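You operate a simulated robot arm through the tools that you are given. There is no shell and no other tool. Be economical: measure what you need, move in short steps, check, and stop when the job is done.

Carry out the task below with a simulated robot arm. There is one attempt and no reset: what you move stays moved.

TASK
Put the green stopper and the square bottle that says "95" from the top of the cable table in the teal crate.
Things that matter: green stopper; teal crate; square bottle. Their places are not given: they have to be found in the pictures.

It is judged by the outcome, as a careful person would: the job done as asked, and still so three seconds after it is handed in. It fails if anything else is knocked over, pushed out of place, dropped, spilled or broken.

THE ROBOT
A 7-joint arm with a two-finger parallel gripper, fixed in place. Base frame: the origin is at the foot of the arm, x ahead of it, y to its left, z up; the work surface is at about z = 0. Lengths are in mm, angles in rad, forces in N, time in s.
With the tool pointing down near the work surface it reaches from about 240 to 620 mm from the base axis. Its first joint turns from -1.152 to 1.152 rad. Payload 2.6 kg.
Tool frame: the origin (TCP) lies between the finger pads and is the grasp point; the fingertips stand 30 mm ahead of it; z points along the fingers, y is the line along which they close. The gripper opens to 94 mm. The fingers are 28 mm wide and 10 mm thick; the gripper's body (50 by 96 mm) begins 55 mm behind the TCP.
Orientation is told as [roll, pitch, yaw] about the base's x, y, z axes, in that order, counted from this pose: with the fingers straight down and closing along the base's y, the tool's x points along the base's -x, its y along +y and its z along -z.

THE INTERFACE
- The arm moves only by the tool play_rows. Its argument "moves" is a list of rows, each an object of numbers (a shift or turn left out is 0, a gripper value left out holds the last): "wx", "wy", "wz": the turn, a rotation vector about the tool's x, y, z in degrees; "tx", "ty", "tz": the shift along the tool's x, y, z in mm; "jaw": the gripper command, from -1 (fully open) to 1 (shut), values between in proportion. In form: [{"wx": .., "wy": .., "wz": .., "tx": .., "ty": .., "tz": .., "jaw": ..}, ...]. A call has 1 to 10 rows; each row is the pose to reach, as a shift and turn from the pose commanded when the call began, along the tool's axes at that moment. A row lasts 0.2 s, in which the tool goes at most 50 mm and 0.15 rad; a call with a longer step from one row to the next is refused whole, and so is a gripper value outside its range. A pose out of reach is approached as far as the arm can. The call stops where the force on the tool passes 40 N (or 10 N more than at its start, if that is more) or the arm is blocked; 0.2 s more then pass. The fingers move at their own pace (about 72 mm/s each) and stop on an object; they squeeze with about 27 N. The grip force told is the motor's: it shows also when the fingers shut on nothing. Time passes only in rows, and 0.2 s behind the last, so rows that repeat a pose let the fingers close. It gives the time, the measured TCP pose, the force on the tool (base axes), the opening and the grip force at its end, in the units of the frame above (readings bear some noise).
- Cameras (640 x 400 px; columns grow to the right, rows downward): "scene" is fixed at [43.4, 445.1, 556]; the picture's right is [-0.66, -0.75, 0.00], its down [-0.49, 0.43, -0.76] and it looks along [0.57, -0.50, -0.65] (base axes); focal length 297 px, centre (320, 200). "wrist" rides on the gripper at [-37, 0, -58] in the tool frame; the picture's right is [0.00, -1.00, 0.00], its down [0.97, 0.00, -0.24] and it looks along [0.24, 0.00, 0.97] (tool axes); focal length 218 px, centre (320, 200).
- snapshot(camera): a new picture of that camera. No time passes.
- probe_pixels(camera, pixels): there is no depth. For up to 12 entries [column, row, z] of the newest picture of that camera ("zoom" is the newest enlarged one), the place [x, y] in the base frame at which the ray of that pixel passes the height z, good to about 3 mm. No time passes.
- close_up(camera, box): a new picture of the part [left, top, right, bottom] of that camera's present view, enlarged. No time passes.
- sign_off(): hands the job in; it is judged then, once.

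Work in short steps. Measure before you move; look again where a grasp or a placing could have gone wrong, and mend it. You have 60 turns and 22 pictures in all, the two below and enlarged ones among them. Open the gripper and draw the arm clear of the work before you hand the job in, unless the task says otherwise; then end with one line.

The tools are called after "Emit:" as name(argument=value, ...) on one line, values as JSON. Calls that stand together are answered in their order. play_rows: Moves the arm, as the interface text tells. Its arguments: {"type":"object","properties":{"moves":{"type":"array"}},"required":["moves"]} The other tools are called the same way: snapshot (camera) takes a picture; probe_pixels (camera, pixels) gives the place at which the rays of pixels pass given heights; close_up (camera, box) takes an enlarged picture of a part of a camera's view; sign_off () hands the job in.

At the start:

```text
time: 0.0
ee_pos: [367.6, -118.4, 281.8]
ee_rot: [0.0, -0.001, -0.001]
wrist_force: [0.5, 0.2, 0.2]
finger_gap: 93.7
grasp_force: 0.0
```

scene: 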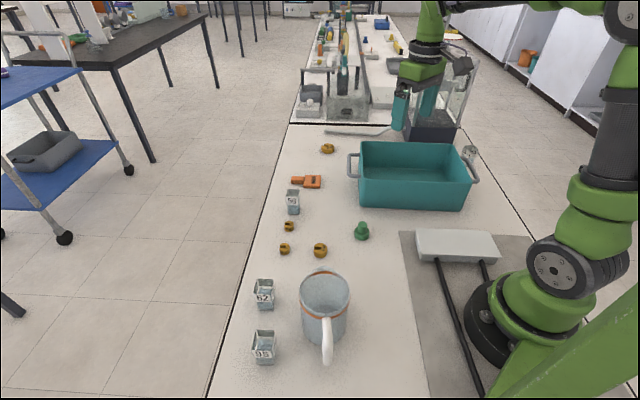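
wrist: 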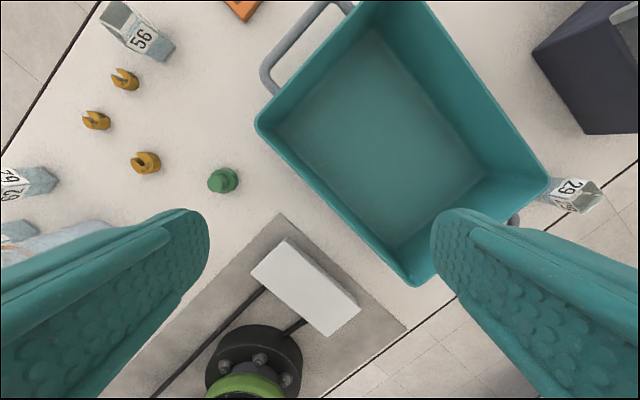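

The scene shows bottles near (293,203), (264,293), (263,347) and (470,152), plus a green stopper at (361,231). I'll enlarge the view to read the labels.

Emit:
close_up(camera="scene", box=[230, 270, 310, 370])

Emit:
close_up(camera="scene", box=[270, 130, 490, 260])

```text
4.00 times, centred on (270, 320) of scene
```

zoom: 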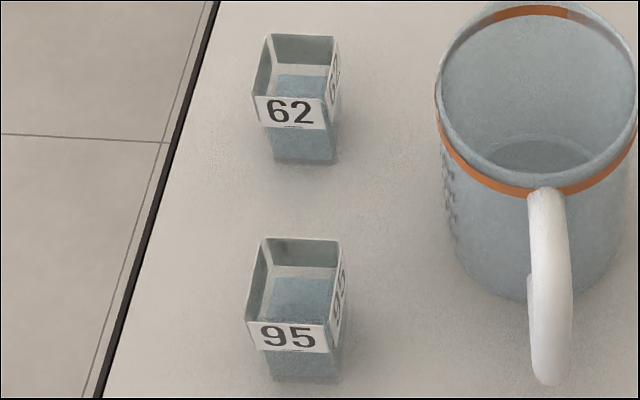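

```text
2.91 times, centred on (380, 195) of scene
```

zoom: 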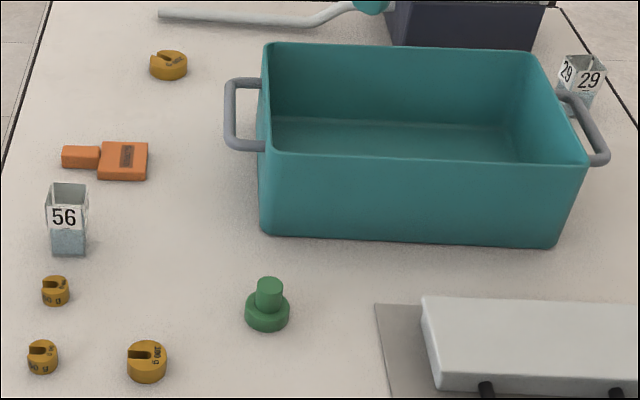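

Bottle "95" is at about (263,347). I'll probe its base and rim corners, then the stopper and the crate.

Emit:
probe_pixels(camera="scene", pixels=[[257.75, 364.5, 0], [274.25, 365.5, 0], [251.75, 350, 40], [271.25, 351.5, 40], [275.25, 330.25, 40], [255.5, 329.5, 40], [251.75, 350, 60], [271.25, 351.5, 60], [275.25, 330.25, 60], [255.5, 329.5, 60]])

Emit:
probe_pixels(camera="zoom", pixels=[[267, 331, 0], [245, 312, 8], [290, 312, 8], [269, 285, 35], [262, 235, 0], [556, 248, 0], [268, 152, 80], [588, 163, 80], [267, 44, 80], [540, 52, 80], [285, 150, 5], [510, 160, 5]])

Emit:
probe_pixels(camera="wrist", pixels=[[222, 181, 0], [222, 181, 20], [258, 120, 80], [415, 285, 80], [548, 180, 80], [278, 135, 5], [392, 248, 5], [485, 178, 5], [374, 37, 5]])

```text
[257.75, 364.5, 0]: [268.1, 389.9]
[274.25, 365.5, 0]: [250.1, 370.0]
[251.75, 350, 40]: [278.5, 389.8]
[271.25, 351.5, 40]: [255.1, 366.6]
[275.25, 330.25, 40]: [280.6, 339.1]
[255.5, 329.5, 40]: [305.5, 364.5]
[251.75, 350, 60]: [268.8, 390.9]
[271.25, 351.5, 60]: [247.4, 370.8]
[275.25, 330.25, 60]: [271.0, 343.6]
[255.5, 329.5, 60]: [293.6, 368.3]
```

```text
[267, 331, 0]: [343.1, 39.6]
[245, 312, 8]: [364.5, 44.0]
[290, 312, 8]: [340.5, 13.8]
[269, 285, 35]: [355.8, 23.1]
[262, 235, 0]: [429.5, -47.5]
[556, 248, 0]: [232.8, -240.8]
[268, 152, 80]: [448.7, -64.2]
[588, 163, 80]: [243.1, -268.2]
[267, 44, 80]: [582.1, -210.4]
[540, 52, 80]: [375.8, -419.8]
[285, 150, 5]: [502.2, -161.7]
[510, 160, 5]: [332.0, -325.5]
```

```text
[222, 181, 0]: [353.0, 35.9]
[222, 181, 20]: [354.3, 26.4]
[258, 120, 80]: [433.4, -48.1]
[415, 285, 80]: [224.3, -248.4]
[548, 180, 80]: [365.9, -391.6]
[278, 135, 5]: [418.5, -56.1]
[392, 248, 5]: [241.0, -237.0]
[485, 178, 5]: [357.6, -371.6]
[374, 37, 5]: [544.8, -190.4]
```

Both views agree on a crate rim about 95 mm high, and bottle 95 is about 60 mm tall near (270,368). I'll check how much room the mug and bottle 62 leave around it.

Emit:
probe_pixels(camera="scene", pixels=[[303.75, 336, 0], [323.75, 345, 0], [343, 336, 0], [299, 290, 90], [349, 290, 90], [325, 270, 90], [322.5, 317.5, 90], [327, 360, 40], [258.7, 309, 0], [274, 311, 0], [254, 293, 60], [272.5, 295, 60]])

Emit:
close_up(camera="scene", box=[240, 310, 304, 374])

```text
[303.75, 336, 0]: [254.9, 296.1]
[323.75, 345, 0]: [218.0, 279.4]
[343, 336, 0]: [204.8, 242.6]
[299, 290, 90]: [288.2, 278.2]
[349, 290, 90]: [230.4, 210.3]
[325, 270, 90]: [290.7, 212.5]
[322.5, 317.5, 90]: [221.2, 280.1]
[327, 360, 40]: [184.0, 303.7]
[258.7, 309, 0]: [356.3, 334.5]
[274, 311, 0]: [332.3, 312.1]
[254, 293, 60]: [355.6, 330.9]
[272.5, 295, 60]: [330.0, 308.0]
```

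```text
6.25 times, centred on (272, 342) of scene
```

zoom: 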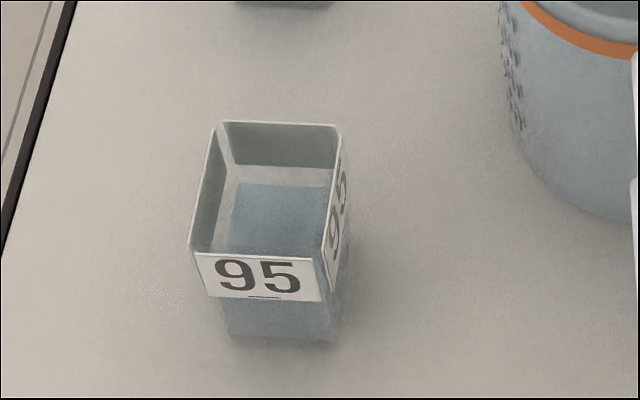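

Both closing directions have enough clearance. I'll use this larger enlargement to refine the corners of bottle 95.

Emit:
probe_pixels(camera="zoom", pixels=[[230, 338, 0], [335, 343, 0], [190, 247, 50], [322, 258, 50], [340, 130, 50], [217, 124, 50], [190, 247, 60], [322, 258, 60], [340, 130, 60], [217, 124, 60]])

```text
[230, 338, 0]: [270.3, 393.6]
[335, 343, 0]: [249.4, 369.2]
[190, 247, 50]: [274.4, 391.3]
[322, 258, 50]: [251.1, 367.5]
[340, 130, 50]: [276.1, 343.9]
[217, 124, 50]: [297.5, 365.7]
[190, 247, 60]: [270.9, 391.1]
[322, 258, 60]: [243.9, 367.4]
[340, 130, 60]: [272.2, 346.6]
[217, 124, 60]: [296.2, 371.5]
```

Bottle 95 is about 55 mm tall, centred near (272,368), with its edges at 45°. The stopper is at about (354,27), so I'll move above it first.

Emit:
play_rows(moves=[{"tx": 3.4, "ty": 36, "jaw": -1}, {"tx": 6.8, "ty": 73}, {"tx": 10.2, "ty": 109}, {"tx": 13.6, "ty": 145.4}, {"tx": 13.6, "ty": 145.4, "tz": 45}, {"tx": 13.6, "ty": 145.4, "tz": 90}, {"tx": 13.6, "ty": 145.4, "tz": 132}, {"tx": 13.6, "ty": 145.4, "tz": 132}])

Emit:
snapshot(camera="wrist")

```text
time: 1.8
ee_pos: [356.5, 26.9, 150.1]
ee_rot: [0.0, 0.0, 0.0]
wrist_force: [-0.2, 0.8, 0.6]
finger_gap: 94.0
grasp_force: 0.0
```

```text
16 pictures are left
```

wrist: 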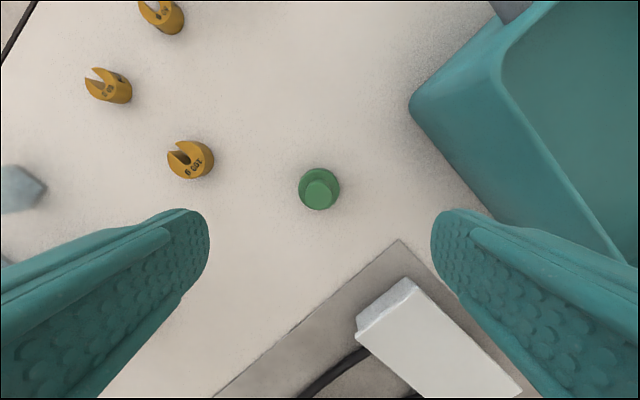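

The stopper shows at (319,189), almost centred. I'll probe it and the objects near the finger paths.

Emit:
probe_pixels(camera="wrist", pixels=[[319, 188, 8], [298, 188, 8], [340, 188, 8], [320, 190, 35], [410, 108, 95], [212, 160, 10], [356, 325, 40], [408, 278, 40]])

```text
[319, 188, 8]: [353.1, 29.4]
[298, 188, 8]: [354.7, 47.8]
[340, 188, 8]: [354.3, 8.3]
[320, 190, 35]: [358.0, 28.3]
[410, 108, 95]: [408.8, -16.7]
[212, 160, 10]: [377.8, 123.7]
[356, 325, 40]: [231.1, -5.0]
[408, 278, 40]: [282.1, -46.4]
```

The nearby objects are clear. The stopper is centred at about (355,28) and the flange is about 39 mm across, so I'll descend to z≈36 and close on it.

Emit:
play_rows(moves=[{"tx": 1, "ty": 1, "tz": 40, "jaw": -1}, {"tx": 1, "ty": 1, "tz": 80}, {"tx": 1, "ty": 1, "tz": 105}, {"tx": 1, "ty": 1, "tz": 114}, {"tx": 1, "ty": 1, "tz": 114, "jaw": 1}, {"tx": 1, "ty": 1, "tz": 114, "jaw": 1}, {"tx": 1, "ty": 1, "tz": 114, "jaw": 1}, {"tx": 1, "ty": 1, "tz": 114, "jaw": 1}])

```text
time: 3.6
ee_pos: [353.0, 27.8, 37.0]
ee_rot: [0.0, -0.001, -0.001]
wrist_force: [0.8, -0.1, -0.4]
finger_gap: 36.2
grasp_force: 27.1
```

The grip holds at 36 mm. I'll lift, then carry the stopper over the crate.

Emit:
play_rows(moves=[{"tz": -40, "jaw": 1}, {"tz": -80}, {"tz": -120}, {"tz": -160}, {"tx": -15, "ty": -40, "tz": -160}, {"tx": -31, "ty": -80, "tz": -160}, {"tx": -46, "ty": -120, "tz": -160}, {"tx": -62, "ty": -161, "tz": -160}, {"tx": -77, "ty": -201, "tz": -160}, {"tx": -77, "ty": -201, "tz": -160}])

Emit:
snapshot(camera="wrist")

```text
time: 5.8
ee_pos: [431.2, -176.4, 195.2]
ee_rot: [0.001, 0.0, 0.001]
wrist_force: [-0.9, -0.8, 0.4]
finger_gap: 35.7
grasp_force: 27.0
```

```text
15 pictures are left
```

wrist: 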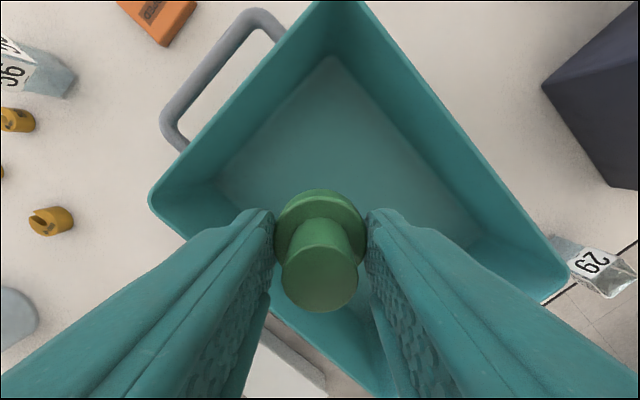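

The stopper is held over the crate interior. I'll lower it to near the floor.

Emit:
play_rows(moves=[{"tz": 40, "jaw": 1}, {"tz": 80}, {"tz": 120}, {"tz": 140}, {"tz": 147}, {"tz": 150}, {"tz": 150}])

```text
time: 7.4
ee_pos: [431.4, -173.3, 46.5]
ee_rot: [0.0, -0.001, 0.0]
wrist_force: [-0.8, 0.1, 0.4]
finger_gap: 35.6
grasp_force: 27.0
```

There's no contact yet. I'll lower slightly more, release with a modest opening, and rise.

Emit:
play_rows(moves=[{"tz": 3, "jaw": 1}, {"tz": 3, "jaw": 0.2}, {"tz": 3, "jaw": -0.4}, {"tz": 3, "jaw": -0.4}, {"tz": -30}, {"tz": -70}, {"tz": -110}, {"tz": -150}, {"tz": -180}])

Emit:
snapshot(camera="wrist")

```text
time: 9.4
ee_pos: [428.6, -173.3, 227.1]
ee_rot: [0.001, -0.001, 0.0]
wrist_force: [0.7, -0.8, -0.1]
finger_gap: 65.9
grasp_force: 0.1
```

```text
14 pictures are left
```

wrist: 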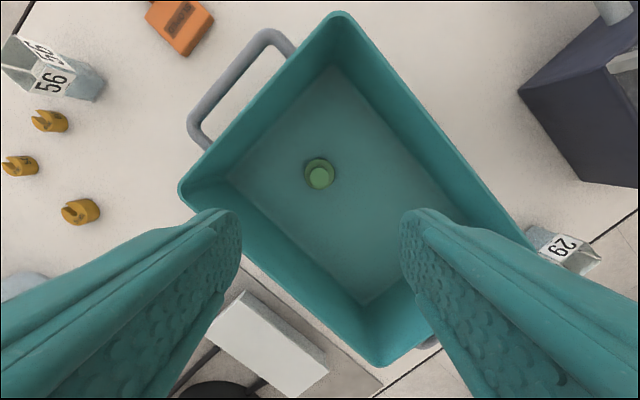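

The stopper stands upright in the crate at (319,174). Now I'll go to bottle 95, staying high and turning 45°.

Emit:
play_rows(moves=[{"tx": 12.6, "ty": 43, "wz": -4.5, "jaw": -0.4}, {"tx": 25.1, "ty": 86.5, "wz": -9}, {"tx": 37.7, "ty": 130, "wz": -13.5}, {"tx": 50.2, "ty": 173, "wz": -18}, {"tx": 62.8, "ty": 216, "wz": -22.5}, {"tx": 75.3, "ty": 259.5, "wz": -27}, {"tx": 87.9, "ty": 303, "wz": -31.5}, {"tx": 100.4, "ty": 346, "wz": -36}, {"tx": 113, "ty": 389, "wz": -40.5}, {"tx": 125.6, "ty": 432.5, "wz": -45}])

```text
time: 11.6
ee_pos: [304.8, 257.7, 224.8]
ee_rot: [-0.001, 0.0, 0.786]
wrist_force: [0.3, -1.0, 0.7]
finger_gap: 65.9
grasp_force: 0.2
```

The turn is done. I'll move above the bottle (delta -32, +110) and come down part way.

Emit:
play_rows(moves=[{"tx": -18, "ty": 33}, {"tx": -36, "ty": 67}, {"tx": -54, "ty": 100}, {"tx": -54, "ty": 100, "tz": 35}, {"tx": -54, "ty": 100, "tz": 65}, {"tx": -54, "ty": 100, "tz": 65}])

Emit:
snapshot(camera="wrist")

```text
time: 13.0
ee_pos: [271.3, 367.4, 159.7]
ee_rot: [0.0, 0.0, 0.784]
wrist_force: [0.4, -0.3, 0.0]
finger_gap: 66.1
grasp_force: 0.1
```

```text
13 pictures are left
```

wrist: 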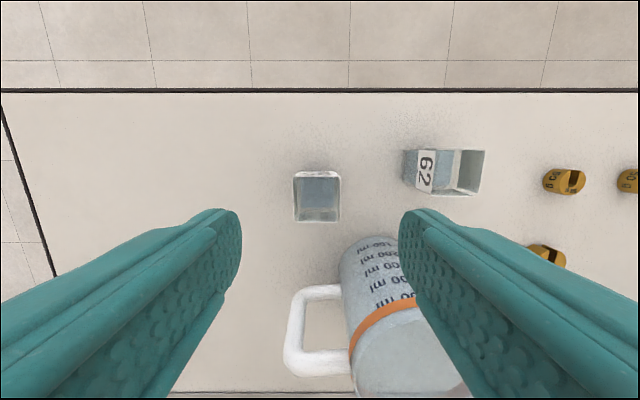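

The bottle is at (317,196), square to the fingers. I'll probe its centre and the nearest edges of the mug and bottle 62.

Emit:
probe_pixels(camera="wrist", pixels=[[293, 172, 55], [341, 172, 55], [341, 222, 55], [293, 222, 55], [365, 236, 0], [395, 236, 0], [404, 152, 0], [285, 345, 70], [343, 290, 70], [343, 250, 0], [370, 320, 90]])

```text
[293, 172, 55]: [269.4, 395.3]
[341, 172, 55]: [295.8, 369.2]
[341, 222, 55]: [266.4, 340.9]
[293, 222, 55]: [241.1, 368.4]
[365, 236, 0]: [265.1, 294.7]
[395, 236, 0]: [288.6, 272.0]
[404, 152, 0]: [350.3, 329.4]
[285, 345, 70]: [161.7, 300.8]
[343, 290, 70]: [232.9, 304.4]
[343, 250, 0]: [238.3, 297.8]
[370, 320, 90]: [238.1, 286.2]
```

There's clearance all round. I'll descend to z≈40 and close on the bottle.

Emit:
play_rows(moves=[{"ty": 1, "tz": 40, "jaw": -0.4}, {"ty": 1, "tz": 80}, {"ty": 1, "tz": 110}, {"ty": 1, "tz": 120}, {"ty": 1, "tz": 120, "jaw": 1}, {"ty": 1, "tz": 120, "jaw": 1}, {"ty": 1, "tz": 120, "jaw": 1}, {"ty": 1, "tz": 120, "jaw": 1}])

```text
time: 14.8
ee_pos: [272.0, 368.4, 40.4]
ee_rot: [0.001, -0.001, 0.785]
wrist_force: [-1.0, 0.3, 0.3]
finger_gap: 37.6
grasp_force: 26.8
```

The grip holds at 37.6 mm. I'll lift straight up and check it.

Emit:
play_rows(moves=[{"tz": -15, "jaw": 1}, {"tz": -40}, {"tz": -70}, {"tz": -100}, {"tz": -130}, {"tz": -155}, {"tz": -165}, {"tz": -165}])

Emit:
snapshot(camera="scene")

```text
time: 16.6
ee_pos: [272.6, 368.4, 207.2]
ee_rot: [-0.001, -0.001, 0.786]
wrist_force: [0.9, -0.7, -1.1]
finger_gap: 37.6
grasp_force: 27.0
```

```text
12 pictures are left
```

scene: 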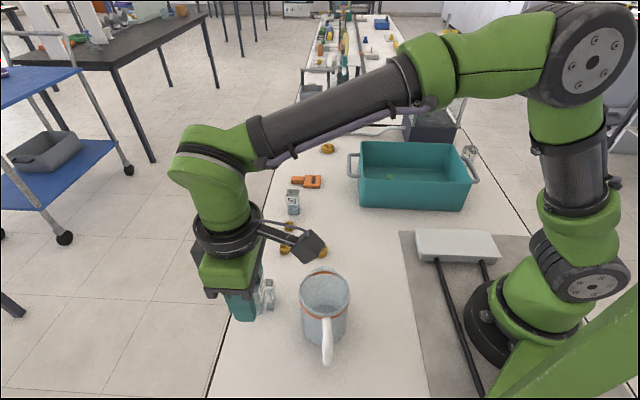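

The bottle is held upright at z≈207. I'll carry it toward the crate while turning back 45°.

Emit:
play_rows(moves=[{"tx": 19.6, "ty": -24.8, "wz": 4.5, "jaw": 1}, {"tx": 39.2, "ty": -49.5, "wz": 9}, {"tx": 58.8, "ty": -74.3, "wz": 13.5}, {"tx": 78.3, "ty": -99, "wz": 18}, {"tx": 97.9, "ty": -123.8, "wz": 22.5}, {"tx": 117.5, "ty": -148.5, "wz": 27}, {"tx": 137.1, "ty": -173.3, "wz": 31.5}, {"tx": 156.7, "ty": -198, "wz": 36}, {"tx": 176.3, "ty": -222.8, "wz": 40.5}, {"tx": 195.9, "ty": -247.5, "wz": 45}])

```text
time: 18.8
ee_pos: [309.9, 55.1, 206.9]
ee_rot: [-0.001, 0.0, -0.002]
wrist_force: [0.2, -0.8, 0.4]
finger_gap: 37.8
grasp_force: 26.9
```

Still gripped at 37.8 mm. I'll continue over the crate.

Emit:
play_rows(moves=[{"tx": -4, "ty": -35, "jaw": 1}, {"tx": -8, "ty": -71}, {"tx": -12, "ty": -107}, {"tx": -16, "ty": -143}, {"tx": -20, "ty": -179}, {"tx": -24, "ty": -215}, {"tx": -28, "ty": -251}, {"tx": -32, "ty": -287}, {"tx": -35, "ty": -314}, {"tx": -35, "ty": -314}])

Emit:
snapshot(camera="wrist")

Emit:
snapshot(camera="scene")

```text
time: 21.0
ee_pos: [344.7, -258.2, 207.9]
ee_rot: [0.001, 0.001, -0.001]
wrist_force: [0.4, 0.7, 0.1]
finger_gap: 37.4
grasp_force: 27.0
```

```text
11 pictures are left
```

wrist: 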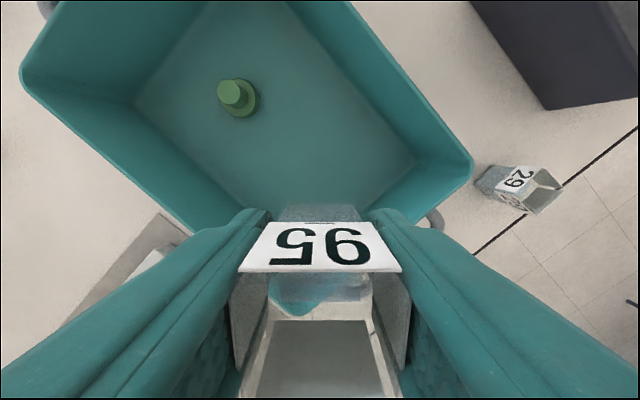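

```text
10 pictures are left
```

scene: 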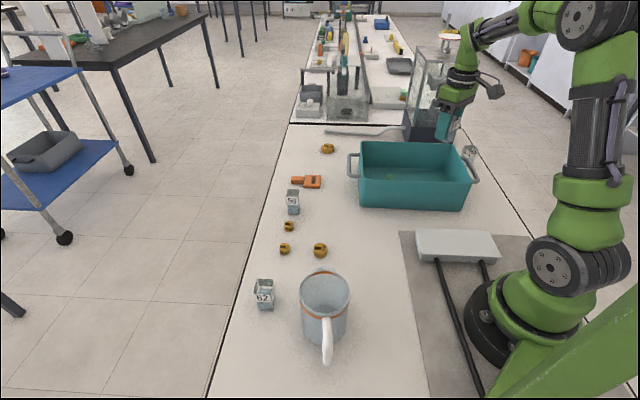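

The bottle is upright over the crate. I'll check the inner floor bounds from this view.

Emit:
probe_pixels(camera="wrist", pixels=[[138, 104, 5], [418, 158, 5], [245, 208, 5], [375, 205, 5], [472, 165, 97], [25, 72, 97], [240, 100, 10]])

```text
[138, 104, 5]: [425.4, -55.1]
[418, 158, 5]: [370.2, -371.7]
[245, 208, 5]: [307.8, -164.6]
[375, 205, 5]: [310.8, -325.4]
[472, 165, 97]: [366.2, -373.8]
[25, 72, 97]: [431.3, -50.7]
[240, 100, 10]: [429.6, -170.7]
```

The spot is well inside the floor, and I'll shift 10 mm toward the centre for margin. I'll lower the bottle to near the floor.

Emit:
play_rows(moves=[{"tx": -10, "tz": 35, "jaw": 1}, {"tx": -10, "tz": 70}, {"tx": -10, "tz": 105}, {"tx": -10, "tz": 135}, {"tx": -10, "tz": 150}, {"tx": -10, "tz": 156}, {"tx": -10, "tz": 158}, {"tx": -10, "tz": 158}])

```text
time: 22.8
ee_pos: [353.5, -258.1, 47.9]
ee_rot: [0.001, 0.0, 0.0]
wrist_force: [0.3, -0.2, -0.7]
finger_gap: 37.5
grasp_force: 27.3
```

No contact yet. I'll ease down in 1 mm steps to find the floor.

Emit:
play_rows(moves=[{"tz": 1, "jaw": 1}, {"tz": 2}, {"tz": 3}, {"tz": 3}])

```text
time: 23.8
ee_pos: [353.9, -257.2, 44.2]
ee_rot: [0.001, 0.0, -0.001]
wrist_force: [-0.9, 0.8, -0.2]
finger_gap: 37.1
grasp_force: 27.3
```

Emit:
play_rows(moves=[{"tz": 1, "jaw": 1}, {"tz": 2}, {"tz": 2}])

```text
time: 24.6
ee_pos: [354.4, -258.4, 43.8]
ee_rot: [-0.002, -0.003, -0.001]
wrist_force: [-4.3, 3.3, 22.8]
finger_gap: 37.7
grasp_force: 26.5
```

The 22.8 N upward force shows the bottle is on the floor. I'll ease up 1 mm, release and rise.

Emit:
play_rows(moves=[{"tz": -1, "jaw": 1}, {"tz": -1, "jaw": 0.0}, {"tz": -1, "jaw": -0.4}, {"tz": -1, "jaw": -0.4}, {"tz": -30}, {"tz": -70}, {"tz": -110}, {"tz": -150}, {"tz": -190}, {"tz": -190}])

Emit:
snapshot(camera="wrist")

```text
time: 26.8
ee_pos: [353.1, -259.2, 232.8]
ee_rot: [0.0, -0.001, 0.0]
wrist_force: [-0.4, -0.2, -1.4]
finger_gap: 65.8
grasp_force: 0.1
```

```text
9 pictures are left
```

wrist: 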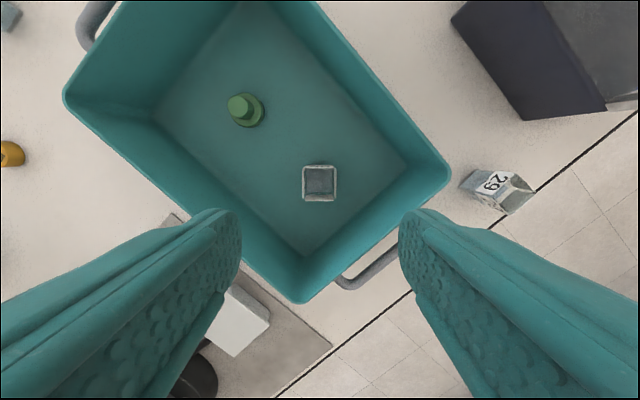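

Both items stand upright in the crate, the bottle at (319,183) and the stopper at (245,110). I'll move the arm clear of the crate at height and take a last look.

Emit:
play_rows(moves=[{"tz": -30, "jaw": -1}, {"tz": -60}, {"ty": 45, "tz": -60}, {"ty": 90, "tz": -60}, {"ty": 135, "tz": -60}, {"ty": 180, "tz": -60}, {"ty": 225, "tz": -60}, {"ty": 260, "tz": -60}, {"ty": 260, "tz": -60}])

Emit:
snapshot(camera="scene")

```text
time: 28.8
ee_pos: [352.4, 2.6, 292.7]
ee_rot: [0.0, 0.0, 0.0]
wrist_force: [0.0, -0.3, 0.2]
finger_gap: 93.8
grasp_force: 0.0
```

```text
8 pictures are left
```

scene: 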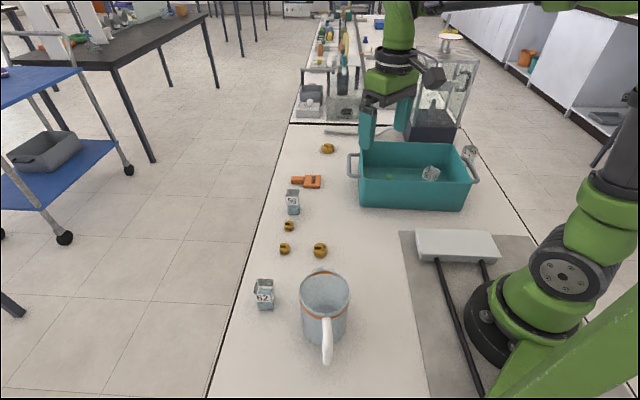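

The picture shows everything else still in place, the arm clear and the gripper open, so I'm handing the job in.

Emit:
sign_off()

```text
The job is handed in.
```

The green stopper and the square bottle "95" are both standing upright in the teal crate, nothing else was moved, and I've handed the job in.
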